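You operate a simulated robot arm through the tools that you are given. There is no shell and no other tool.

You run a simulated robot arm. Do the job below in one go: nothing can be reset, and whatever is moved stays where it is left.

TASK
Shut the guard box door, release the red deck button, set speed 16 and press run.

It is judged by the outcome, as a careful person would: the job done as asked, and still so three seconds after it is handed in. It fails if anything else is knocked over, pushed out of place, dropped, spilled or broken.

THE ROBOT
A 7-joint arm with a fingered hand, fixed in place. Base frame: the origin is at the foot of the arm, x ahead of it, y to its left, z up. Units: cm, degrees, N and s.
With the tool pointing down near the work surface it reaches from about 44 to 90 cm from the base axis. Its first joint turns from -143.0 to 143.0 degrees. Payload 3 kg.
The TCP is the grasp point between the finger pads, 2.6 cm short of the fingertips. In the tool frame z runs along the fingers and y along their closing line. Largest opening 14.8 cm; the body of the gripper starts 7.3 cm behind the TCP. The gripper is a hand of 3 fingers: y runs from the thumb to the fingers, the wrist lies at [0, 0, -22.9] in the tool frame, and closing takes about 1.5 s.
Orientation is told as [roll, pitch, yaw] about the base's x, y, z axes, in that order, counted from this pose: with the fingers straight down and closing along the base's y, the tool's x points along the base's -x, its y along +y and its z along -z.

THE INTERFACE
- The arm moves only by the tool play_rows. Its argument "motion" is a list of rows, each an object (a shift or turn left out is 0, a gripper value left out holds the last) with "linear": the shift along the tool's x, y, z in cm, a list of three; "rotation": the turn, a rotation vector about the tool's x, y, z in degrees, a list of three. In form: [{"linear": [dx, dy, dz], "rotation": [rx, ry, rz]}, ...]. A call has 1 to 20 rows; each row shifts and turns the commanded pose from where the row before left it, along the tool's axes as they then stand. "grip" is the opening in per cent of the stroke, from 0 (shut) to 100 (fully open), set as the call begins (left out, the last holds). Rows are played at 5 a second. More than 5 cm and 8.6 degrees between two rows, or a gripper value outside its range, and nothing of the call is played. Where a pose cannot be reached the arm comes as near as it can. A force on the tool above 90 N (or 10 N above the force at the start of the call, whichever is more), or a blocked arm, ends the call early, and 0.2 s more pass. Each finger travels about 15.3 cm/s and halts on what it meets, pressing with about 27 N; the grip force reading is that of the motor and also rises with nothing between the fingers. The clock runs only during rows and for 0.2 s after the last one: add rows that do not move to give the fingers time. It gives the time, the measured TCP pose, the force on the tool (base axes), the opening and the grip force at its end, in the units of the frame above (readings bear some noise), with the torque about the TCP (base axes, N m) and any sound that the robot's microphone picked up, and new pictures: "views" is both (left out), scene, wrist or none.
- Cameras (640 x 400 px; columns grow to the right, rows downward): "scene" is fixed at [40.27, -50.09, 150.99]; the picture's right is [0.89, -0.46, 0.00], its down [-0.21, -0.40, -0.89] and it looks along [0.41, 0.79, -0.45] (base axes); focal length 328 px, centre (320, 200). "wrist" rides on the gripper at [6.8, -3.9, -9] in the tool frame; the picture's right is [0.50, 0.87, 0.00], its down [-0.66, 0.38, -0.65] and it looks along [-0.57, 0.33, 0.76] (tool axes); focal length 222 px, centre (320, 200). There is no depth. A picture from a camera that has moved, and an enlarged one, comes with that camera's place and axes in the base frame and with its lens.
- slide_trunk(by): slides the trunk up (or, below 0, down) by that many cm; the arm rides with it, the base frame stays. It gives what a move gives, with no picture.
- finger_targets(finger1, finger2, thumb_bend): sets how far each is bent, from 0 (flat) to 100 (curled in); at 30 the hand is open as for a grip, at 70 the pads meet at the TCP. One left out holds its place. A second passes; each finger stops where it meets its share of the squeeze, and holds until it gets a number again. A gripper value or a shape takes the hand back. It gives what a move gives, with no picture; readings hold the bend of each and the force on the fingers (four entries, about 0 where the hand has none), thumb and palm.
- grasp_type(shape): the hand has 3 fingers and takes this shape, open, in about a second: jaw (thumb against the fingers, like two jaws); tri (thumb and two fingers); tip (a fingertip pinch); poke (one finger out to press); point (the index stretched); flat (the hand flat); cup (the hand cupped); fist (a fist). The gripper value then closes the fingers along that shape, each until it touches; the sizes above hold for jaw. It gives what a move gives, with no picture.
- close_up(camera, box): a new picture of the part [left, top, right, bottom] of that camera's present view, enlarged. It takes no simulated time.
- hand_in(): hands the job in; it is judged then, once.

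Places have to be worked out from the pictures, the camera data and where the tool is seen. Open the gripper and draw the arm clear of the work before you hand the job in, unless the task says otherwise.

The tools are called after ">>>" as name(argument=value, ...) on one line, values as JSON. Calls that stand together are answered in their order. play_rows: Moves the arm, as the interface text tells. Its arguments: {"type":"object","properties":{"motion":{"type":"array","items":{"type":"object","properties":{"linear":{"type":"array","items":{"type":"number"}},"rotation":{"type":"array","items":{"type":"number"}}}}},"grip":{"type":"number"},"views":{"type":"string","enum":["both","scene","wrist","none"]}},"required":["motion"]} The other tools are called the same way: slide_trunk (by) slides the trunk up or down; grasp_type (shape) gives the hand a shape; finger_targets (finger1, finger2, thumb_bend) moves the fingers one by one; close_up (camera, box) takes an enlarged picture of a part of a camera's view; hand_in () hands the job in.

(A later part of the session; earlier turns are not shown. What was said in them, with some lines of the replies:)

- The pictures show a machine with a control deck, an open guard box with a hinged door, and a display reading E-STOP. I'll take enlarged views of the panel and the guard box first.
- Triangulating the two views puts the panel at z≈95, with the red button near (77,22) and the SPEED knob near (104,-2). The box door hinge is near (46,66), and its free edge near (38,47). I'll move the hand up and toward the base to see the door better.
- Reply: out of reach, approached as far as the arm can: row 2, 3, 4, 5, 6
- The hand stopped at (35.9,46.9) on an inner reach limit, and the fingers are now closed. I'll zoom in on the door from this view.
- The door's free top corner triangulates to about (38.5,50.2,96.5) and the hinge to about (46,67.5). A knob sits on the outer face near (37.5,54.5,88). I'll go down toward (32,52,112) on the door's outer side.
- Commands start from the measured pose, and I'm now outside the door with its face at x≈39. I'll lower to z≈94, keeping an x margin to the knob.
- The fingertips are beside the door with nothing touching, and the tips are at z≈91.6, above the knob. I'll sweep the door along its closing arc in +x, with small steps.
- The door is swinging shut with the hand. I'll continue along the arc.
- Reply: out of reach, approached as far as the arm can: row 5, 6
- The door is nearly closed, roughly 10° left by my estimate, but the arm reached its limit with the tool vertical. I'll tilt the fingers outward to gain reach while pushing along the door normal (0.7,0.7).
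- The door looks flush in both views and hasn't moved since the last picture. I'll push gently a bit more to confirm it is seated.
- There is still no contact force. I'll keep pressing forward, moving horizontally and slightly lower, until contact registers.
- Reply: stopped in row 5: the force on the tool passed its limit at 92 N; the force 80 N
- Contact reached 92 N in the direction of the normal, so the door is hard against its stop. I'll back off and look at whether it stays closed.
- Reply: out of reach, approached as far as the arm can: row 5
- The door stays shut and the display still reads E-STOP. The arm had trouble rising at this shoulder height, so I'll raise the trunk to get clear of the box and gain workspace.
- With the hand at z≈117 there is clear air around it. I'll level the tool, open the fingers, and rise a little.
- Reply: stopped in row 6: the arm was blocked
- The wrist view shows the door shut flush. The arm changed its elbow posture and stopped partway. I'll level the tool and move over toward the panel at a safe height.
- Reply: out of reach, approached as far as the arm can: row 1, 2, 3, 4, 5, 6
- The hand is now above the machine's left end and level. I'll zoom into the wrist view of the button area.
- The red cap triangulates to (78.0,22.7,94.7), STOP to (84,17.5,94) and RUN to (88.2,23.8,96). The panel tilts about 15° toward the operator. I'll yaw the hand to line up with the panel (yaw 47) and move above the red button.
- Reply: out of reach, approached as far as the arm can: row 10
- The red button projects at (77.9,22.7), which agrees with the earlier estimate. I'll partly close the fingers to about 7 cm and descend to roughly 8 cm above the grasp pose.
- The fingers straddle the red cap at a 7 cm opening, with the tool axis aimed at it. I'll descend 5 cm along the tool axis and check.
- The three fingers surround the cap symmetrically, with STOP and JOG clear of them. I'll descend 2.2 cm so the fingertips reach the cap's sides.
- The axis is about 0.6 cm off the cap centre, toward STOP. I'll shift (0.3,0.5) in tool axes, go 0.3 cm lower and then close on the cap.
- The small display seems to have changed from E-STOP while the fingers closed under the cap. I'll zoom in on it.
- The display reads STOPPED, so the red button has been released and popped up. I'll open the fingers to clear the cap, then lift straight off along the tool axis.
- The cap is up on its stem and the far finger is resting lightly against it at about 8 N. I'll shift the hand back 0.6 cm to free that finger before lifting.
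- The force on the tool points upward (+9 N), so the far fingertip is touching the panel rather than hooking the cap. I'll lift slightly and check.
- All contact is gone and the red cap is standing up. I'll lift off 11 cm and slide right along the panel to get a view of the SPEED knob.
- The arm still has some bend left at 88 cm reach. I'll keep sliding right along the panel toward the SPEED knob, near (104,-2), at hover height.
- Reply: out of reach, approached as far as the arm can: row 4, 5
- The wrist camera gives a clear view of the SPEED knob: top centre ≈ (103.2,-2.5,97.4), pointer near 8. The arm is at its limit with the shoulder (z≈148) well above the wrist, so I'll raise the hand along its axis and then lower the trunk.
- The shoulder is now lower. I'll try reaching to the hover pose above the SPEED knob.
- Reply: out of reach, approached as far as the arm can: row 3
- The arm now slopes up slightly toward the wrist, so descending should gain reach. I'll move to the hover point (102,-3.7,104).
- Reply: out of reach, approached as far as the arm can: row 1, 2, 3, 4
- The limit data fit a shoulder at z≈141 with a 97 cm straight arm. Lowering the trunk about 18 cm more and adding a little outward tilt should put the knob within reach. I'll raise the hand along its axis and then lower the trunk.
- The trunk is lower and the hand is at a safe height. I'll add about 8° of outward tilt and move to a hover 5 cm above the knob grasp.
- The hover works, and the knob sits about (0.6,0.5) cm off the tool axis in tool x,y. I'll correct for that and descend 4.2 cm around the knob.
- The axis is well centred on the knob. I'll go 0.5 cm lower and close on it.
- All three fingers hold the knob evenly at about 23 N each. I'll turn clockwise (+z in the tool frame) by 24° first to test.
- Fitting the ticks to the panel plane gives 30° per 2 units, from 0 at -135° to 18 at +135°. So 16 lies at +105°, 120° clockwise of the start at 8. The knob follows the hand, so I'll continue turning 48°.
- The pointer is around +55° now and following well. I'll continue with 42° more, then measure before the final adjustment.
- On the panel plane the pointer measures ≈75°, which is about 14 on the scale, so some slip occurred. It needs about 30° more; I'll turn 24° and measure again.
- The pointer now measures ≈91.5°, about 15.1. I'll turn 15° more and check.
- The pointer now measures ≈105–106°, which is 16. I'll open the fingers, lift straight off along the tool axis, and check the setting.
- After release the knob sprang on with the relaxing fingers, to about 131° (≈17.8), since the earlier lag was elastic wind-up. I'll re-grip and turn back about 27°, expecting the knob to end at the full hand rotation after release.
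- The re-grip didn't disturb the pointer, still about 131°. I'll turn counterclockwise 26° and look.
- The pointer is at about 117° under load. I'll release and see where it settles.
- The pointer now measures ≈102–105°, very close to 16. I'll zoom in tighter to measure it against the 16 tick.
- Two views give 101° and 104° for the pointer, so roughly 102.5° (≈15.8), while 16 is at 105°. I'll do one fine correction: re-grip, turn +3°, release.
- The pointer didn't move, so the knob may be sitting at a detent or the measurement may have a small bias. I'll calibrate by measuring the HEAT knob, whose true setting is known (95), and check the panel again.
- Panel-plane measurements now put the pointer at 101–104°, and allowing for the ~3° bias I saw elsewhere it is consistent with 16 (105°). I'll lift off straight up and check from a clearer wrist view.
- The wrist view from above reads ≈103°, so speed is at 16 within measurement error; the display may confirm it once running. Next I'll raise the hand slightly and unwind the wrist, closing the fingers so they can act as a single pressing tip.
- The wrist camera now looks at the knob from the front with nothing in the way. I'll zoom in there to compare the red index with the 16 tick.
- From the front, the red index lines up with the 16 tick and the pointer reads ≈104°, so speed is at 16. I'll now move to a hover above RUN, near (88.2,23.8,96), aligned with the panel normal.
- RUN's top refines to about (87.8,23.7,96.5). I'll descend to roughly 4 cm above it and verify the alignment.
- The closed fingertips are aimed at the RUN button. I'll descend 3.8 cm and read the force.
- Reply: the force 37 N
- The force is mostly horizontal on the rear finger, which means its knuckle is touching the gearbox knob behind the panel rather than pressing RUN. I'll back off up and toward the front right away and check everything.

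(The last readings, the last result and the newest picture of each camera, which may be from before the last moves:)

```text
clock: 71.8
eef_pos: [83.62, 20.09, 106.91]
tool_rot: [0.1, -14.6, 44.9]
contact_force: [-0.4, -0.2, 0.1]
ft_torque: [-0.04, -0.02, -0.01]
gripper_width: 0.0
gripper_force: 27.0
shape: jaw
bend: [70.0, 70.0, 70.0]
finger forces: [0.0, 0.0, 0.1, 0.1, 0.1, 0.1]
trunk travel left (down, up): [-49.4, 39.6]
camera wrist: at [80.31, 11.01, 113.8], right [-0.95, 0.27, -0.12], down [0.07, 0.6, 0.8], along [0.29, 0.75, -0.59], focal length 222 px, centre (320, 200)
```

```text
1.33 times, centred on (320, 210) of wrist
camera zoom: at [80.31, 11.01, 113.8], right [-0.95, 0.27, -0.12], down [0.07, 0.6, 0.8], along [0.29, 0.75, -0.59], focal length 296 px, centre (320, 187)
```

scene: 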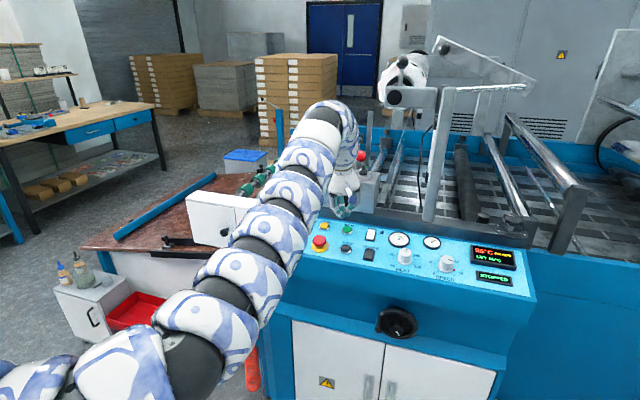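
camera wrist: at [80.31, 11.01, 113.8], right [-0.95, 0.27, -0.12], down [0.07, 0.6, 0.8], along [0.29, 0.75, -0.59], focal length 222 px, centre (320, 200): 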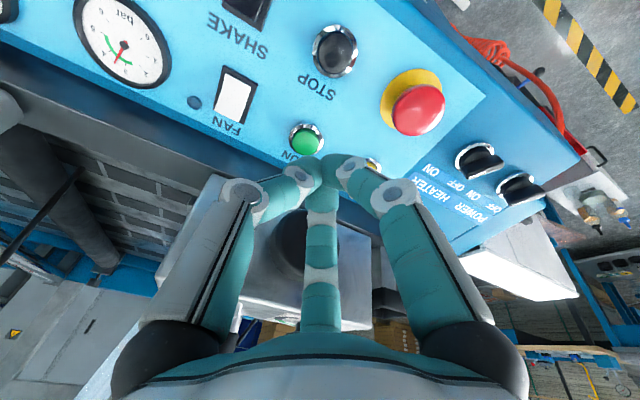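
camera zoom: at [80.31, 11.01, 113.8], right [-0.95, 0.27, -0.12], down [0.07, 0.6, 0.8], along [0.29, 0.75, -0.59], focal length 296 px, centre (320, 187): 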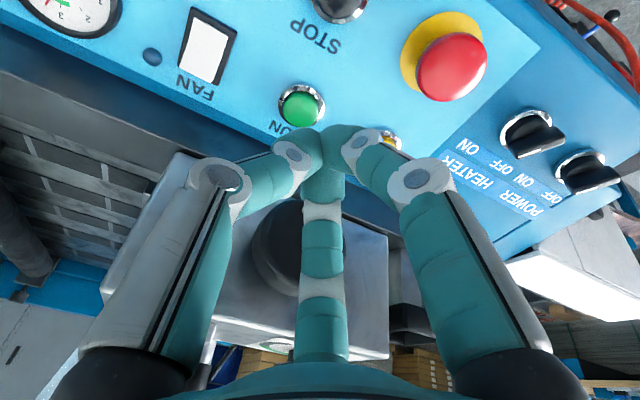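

It still reads STOPPED and nothing looks displaced. I'll lean the hand about 23° further toward the front, so the knuckles stay clear of the gearbox, then position above RUN.

>>> play_rows(motion=[{"rotation": [0, -7.7, 0]}, {"rotation": [0, -7.7, 0]}, {"rotation": [0, -7.6, 0]}, {"linear": [0.2, -0.2, 2.5]}, {"linear": [0.2, -0.2, 2.8]}, {}])

>>> close_up(camera="scene", box=[290, 165, 410, 240])

>>> close_up(camera="wrist", box=[200, 60, 440, 210])

```text
clock: 73.2
eef_pos: [86.01, 21.78, 102.43]
tool_rot: [0.2, -37.6, 44.9]
contact_force: [0.2, -0.2, 0.7]
ft_torque: [0.0, 0.0, 0.02]
gripper_width: 0.02
gripper_force: 27.2
shape: jaw
bend: [70.0, 70.0, 70.0]
finger forces: [0.1, 0.1, 0.1, 0.0, 0.1, 0.0]
trunk travel left (down, up): [-49.4, 39.6]
camera wrist: at [81.15, 11.31, 105.37], right [-0.89, 0.33, -0.3], down [-0.18, 0.35, 0.92], along [0.41, 0.88, -0.25], focal length 222 px, centre (320, 200)
```

scene: 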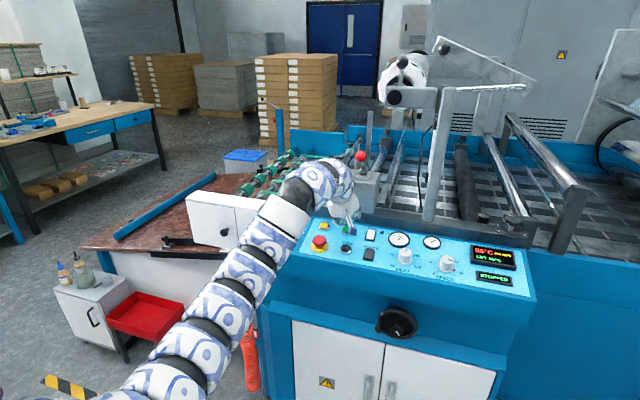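
wrist: 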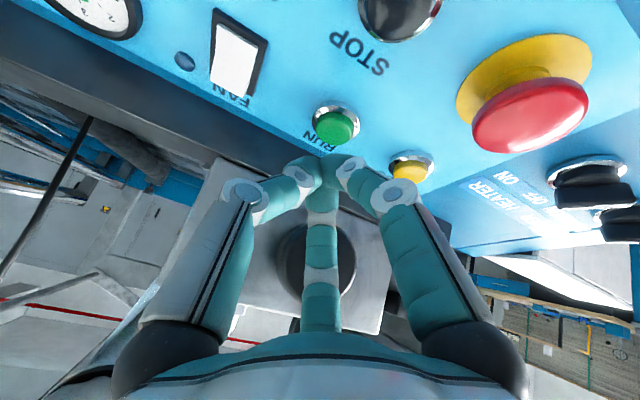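

```text
5.33 times, centred on (350, 202) of scene
camera zoom: at [40.27, -50.09, 150.99], right [0.89, -0.46, 0.0], down [-0.21, -0.4, -0.89], along [0.41, 0.79, -0.45], focal length 1750 px, centre (160, 187)
```

zoom: 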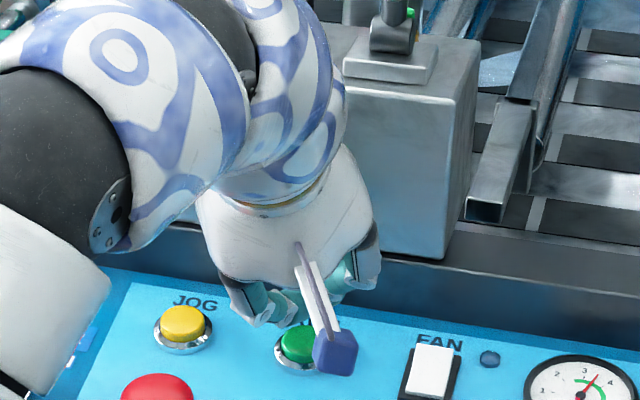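

```text
2.67 times, centred on (320, 135) of wrist
camera zoom: at [81.15, 11.31, 105.37], right [-0.89, 0.33, -0.3], down [-0.18, 0.35, 0.92], along [0.41, 0.88, -0.25], focal length 592 px, centre (320, 373)
```

zoom: 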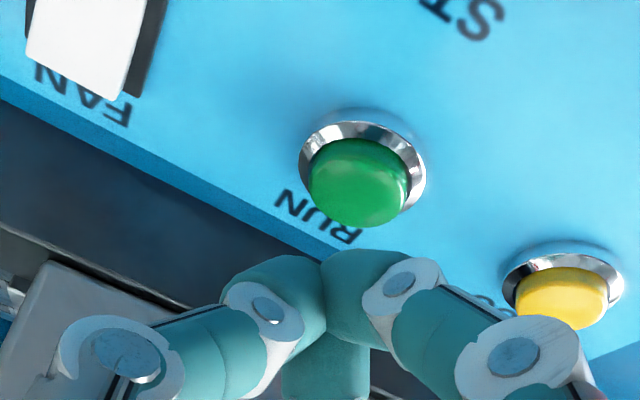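

The leaned hand is clear of the rail behind the panel, and the tip should meet RUN moving along the panel normal. I'll descend about 3 cm, then check force and picture.

>>> play_rows(motion=[{"linear": [-0.24, 0, 0.18]}, {"linear": [0.45, 0, 1.05]}, {"linear": [0.39, 0, 0.92]}, {"linear": [0.2, 0, 0.46]}, {}], views="none")

>>> close_up(camera="wrist", box=[200, 60, 440, 210])

>>> close_up(camera="scene", box=[290, 165, 410, 240])

```text
clock: 74.4
eef_pos: [86.63, 22.5, 99.79]
tool_rot: [0.1, -37.5, 45.0]
contact_force: [0.3, 0.1, 0.3]
ft_torque: [0.03, 0.03, 0.01]
gripper_width: 0.0
gripper_force: 27.4
shape: jaw
bend: [70.0, 70.0, 70.0]
finger forces: [0.0, 0.0, 0.0, 0.0, 0.0, 0.0]
trunk travel left (down, up): [-49.4, 39.6]
```

```text
2.67 times, centred on (320, 135) of wrist
camera zoom: at [81.86, 11.93, 102.81], right [-0.89, 0.33, -0.3], down [-0.18, 0.35, 0.92], along [0.41, 0.87, -0.25], focal length 592 px, centre (320, 373)
```

zoom: 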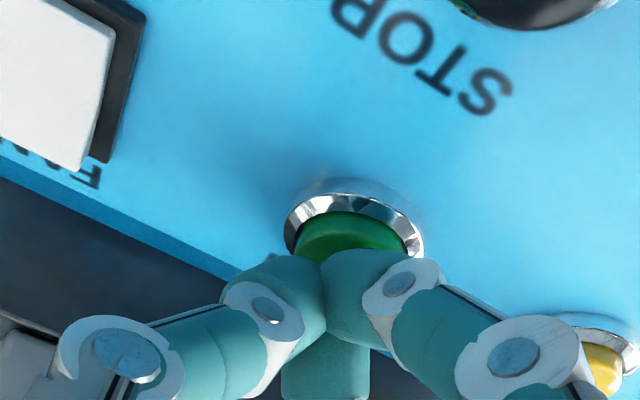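

```text
5.33 times, centred on (350, 202) of scene
camera zoom: at [40.27, -50.09, 150.99], right [0.89, -0.46, 0.0], down [-0.21, -0.4, -0.89], along [0.41, 0.79, -0.45], focal length 1750 px, centre (160, 187)
```

zoom: 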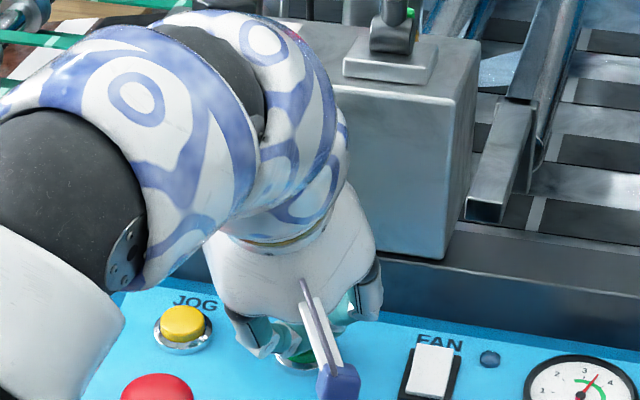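

There is no contact yet and the tips are just above the green button. I'll continue in small steps along the panel normal.

>>> play_rows(motion=[{"linear": [0.12, 0, 0.28]}, {"linear": [0.12, 0, 0.28]}, {"linear": [0.12, 0, 0.28]}, {}], views="none")

>>> close_up(camera="scene", box=[380, 220, 540, 320])

>>> close_up(camera="wrist", box=[200, 60, 440, 210])

```text
clock: 75.4
eef_pos: [86.85, 22.59, 99.05]
tool_rot: [0.2, -37.6, 45.0]
contact_force: [-0.5, -0.7, 1.6]
ft_torque: [-0.01, -0.02, 0.04]
gripper_width: 0.03
gripper_force: 26.8
shape: jaw
bend: [70.0, 70.0, 70.0]
finger forces: [0.0, 0.0, 0.0, 0.1, 0.1, 0.0]
trunk travel left (down, up): [-49.4, 39.6]
heard: click
```

```text
4.00 times, centred on (460, 270) of scene
camera zoom: at [40.27, -50.09, 150.99], right [0.89, -0.46, 0.0], down [-0.21, -0.4, -0.89], along [0.41, 0.79, -0.45], focal length 1312 px, centre (-240, -80)
```

zoom: 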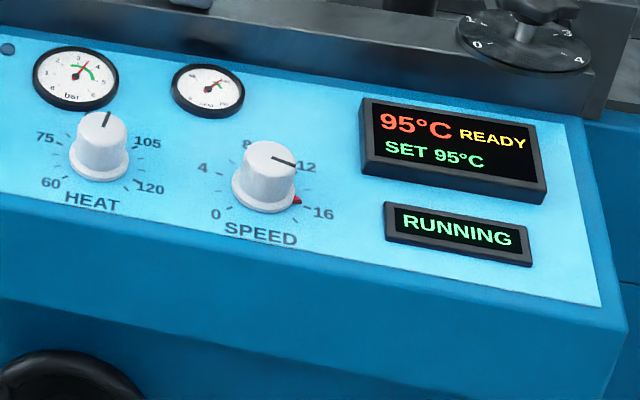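

```text
2.67 times, centred on (320, 135) of wrist
camera zoom: at [82.0, 12.08, 101.96], right [-0.89, 0.33, -0.3], down [-0.18, 0.35, 0.92], along [0.41, 0.87, -0.25], focal length 592 px, centre (320, 373)
```

zoom: 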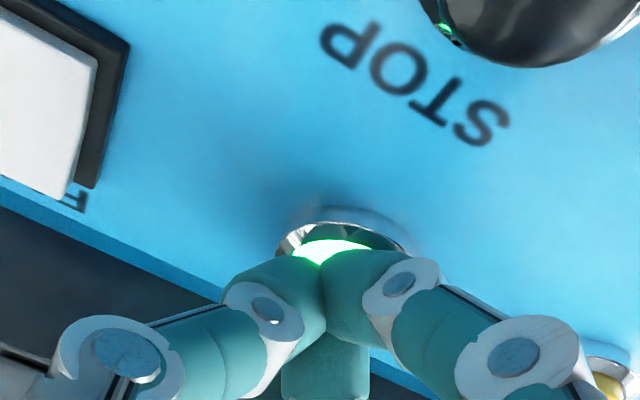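

I heard a click, the display reads RUNNING and the RUN button is lit. I'll back off along the same line and draw the arm up and clear.

>>> play_rows(motion=[{"linear": [-0.4, 0, -0.92]}, {"linear": [-0.6, 0, -1.6]}, {"linear": [-0.8, 0, -2.2]}, {"linear": [0, 0, -3]}, {"linear": [0, 0, -3.5]}, {"linear": [0, 0, -3.5]}, {}])

```text
clock: 77.0
eef_pos: [81.56, 17.35, 111.67]
tool_rot: [0.1, -37.6, 44.9]
contact_force: [0.2, -0.1, -0.1]
ft_torque: [0.0, 0.04, -0.02]
gripper_width: 0.02
gripper_force: 27.4
shape: jaw
bend: [70.0, 70.0, 70.0]
finger forces: [0.1, 0.1, 0.1, 0.0, 0.0, 0.0]
trunk travel left (down, up): [-49.4, 39.6]
camera wrist: at [76.75, 6.82, 114.73], right [-0.89, 0.33, -0.3], down [-0.18, 0.35, 0.92], along [0.41, 0.88, -0.25], focal length 222 px, centre (320, 200)
```

scene: 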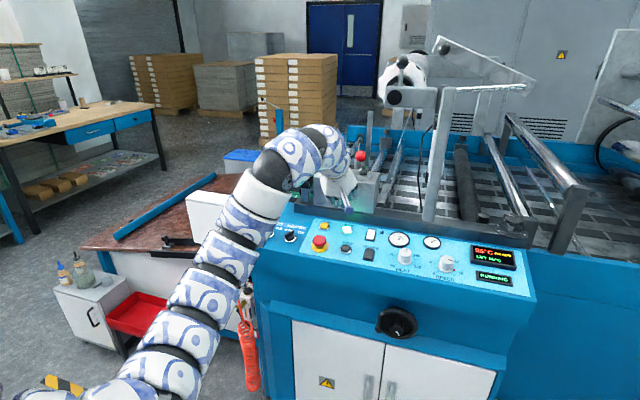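
wrist: 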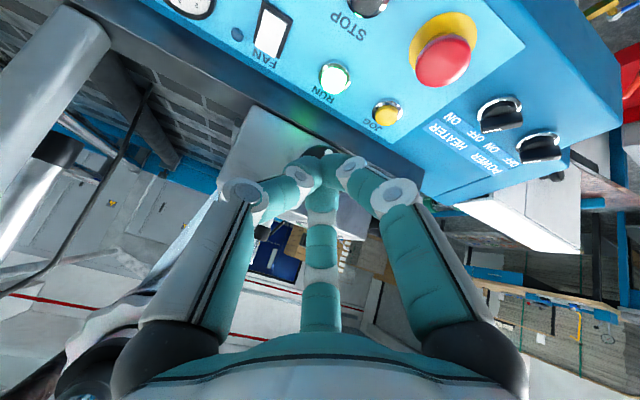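

Everything is clear of the panel. I'll raise the trunk to lift the arm away, then open the hand.

>>> slide_trunk(by=20)

>>> play_rows(motion=[{"linear": [0, 0, -3]}, {"linear": [0, 0, -3]}, {"linear": [0, 0, -3]}, {}, {}, {}], grip=100)

>>> close_up(camera="scene", box=[300, 140, 460, 240])

>>> close_up(camera="scene", box=[380, 220, 540, 320])

>>> close_up(camera="scene", box=[140, 170, 380, 320])

```text
clock: 79.2
eef_pos: [81.57, 17.3, 131.7]
tool_rot: [0.1, -37.6, 44.9]
contact_force: [-0.3, -0.2, 0.0]
ft_torque: [-0.01, 0.0, 0.04]
gripper_width: 0.01
gripper_force: 26.8
shape: jaw
bend: [70.0, 70.0, 70.0]
finger forces: [0.1, 0.1, 0.0, 0.1, 0.1, 0.1]
trunk travel left (down, up): [-69.4, 19.6]
```

```text
clock: 80.6
eef_pos: [82.75, 16.41, 137.13]
tool_rot: [0.2, -37.6, 44.9]
contact_force: [-1.3, -0.1, -0.4]
ft_torque: [-0.02, -0.02, -0.02]
gripper_width: 14.78
gripper_force: 0.1
shape: jaw
bend: [30.0, 30.0, 30.0]
finger forces: [0.0, 0.1, 0.1, 0.0, 0.1, 0.1]
out of reach, approached as far as the arm can: row 1, 2, 3
trunk travel left (down, up): [-69.4, 19.6]
camera wrist: at [77.91, 5.91, 140.15], right [-0.89, 0.33, -0.3], down [-0.18, 0.35, 0.92], along [0.41, 0.88, -0.25], focal length 222 px, centre (320, 200)
```

scene: 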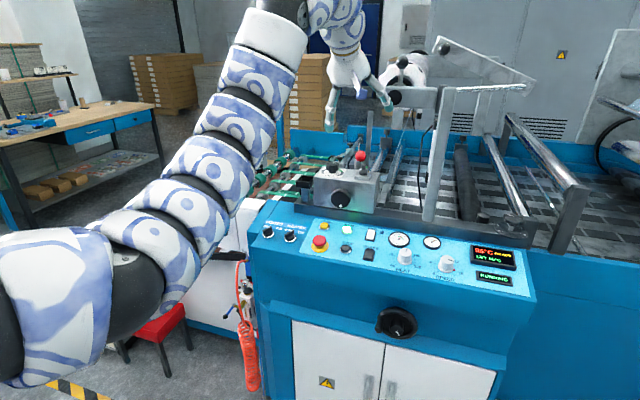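
wrist: 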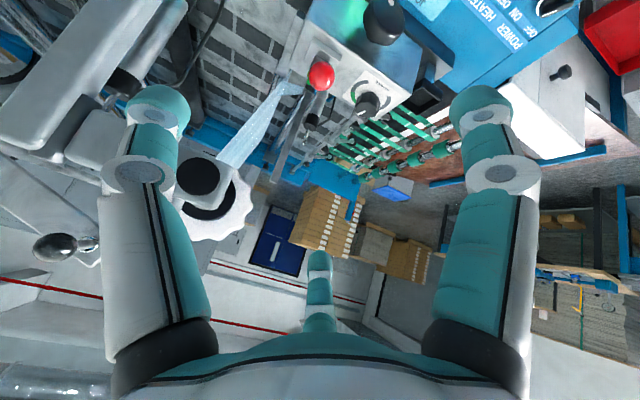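

```text
4.00 times, centred on (380, 190) of scene
camera zoom: at [40.27, -50.09, 150.99], right [0.89, -0.46, 0.0], down [-0.21, -0.4, -0.89], along [0.41, 0.79, -0.45], focal length 1312 px, centre (80, 240)
```

zoom: 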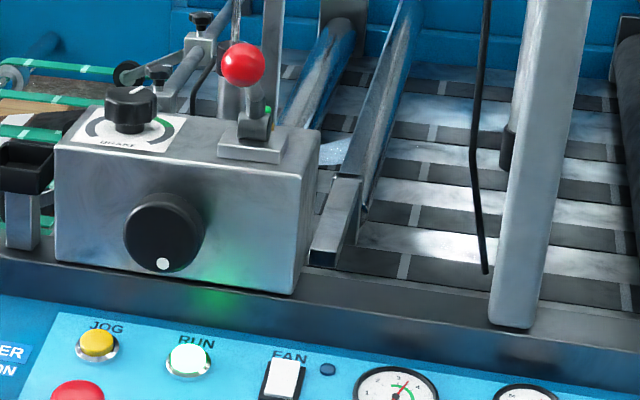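

```text
4.00 times, centred on (460, 270) of scene
camera zoom: at [40.27, -50.09, 150.99], right [0.89, -0.46, 0.0], down [-0.21, -0.4, -0.89], along [0.41, 0.79, -0.45], focal length 1312 px, centre (-240, -80)
```

zoom: 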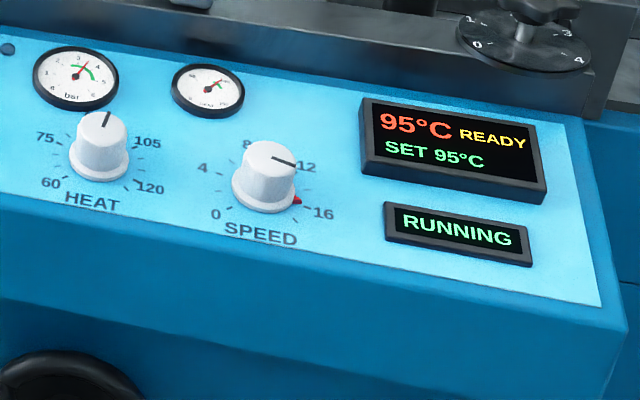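

```text
2.67 times, centred on (260, 245) of scene
camera zoom: at [40.27, -50.09, 150.99], right [0.89, -0.46, 0.0], down [-0.21, -0.4, -0.89], along [0.41, 0.79, -0.45], focal length 875 px, centre (480, 80)
```

zoom: 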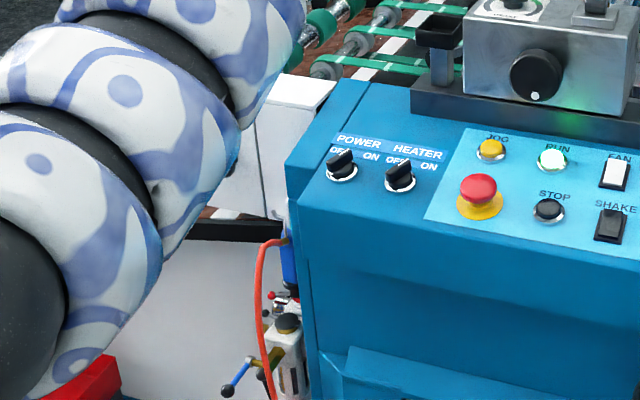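

The display reads RUNNING, the SPEED index is at the 16 mark, and the red button is up. The gearbox knob and neighbouring controls look unchanged, and the hand is open and well clear above the machine. I'll hand the job in.

>>> hand_in()

```text
The job is handed in.
```

I handed the job in with the machine running. At that point:

- **Guard box door:** pushed shut against its stop. It stayed flush after I let go.
- **Red deck button:** popped up, and the display changed from E-STOP to STOPPED.
- **Speed:** set to the 16 mark. The display never shows speed, so this is read from the dial. Most of my readings put it within about 0.2 of 16, at roughly 15.9.
- **Run:** pressed with an audible click. The display now reads RUNNING and the button is lit.

On the first try at RUN, the hand touched something behind the panel with about 35 N, probably the gearbox or the rail. I backed off and tried again with the hand tilted. The gearbox knob and nearby controls looked unchanged afterwards.

The hand is open and about 40 cm above the panel.
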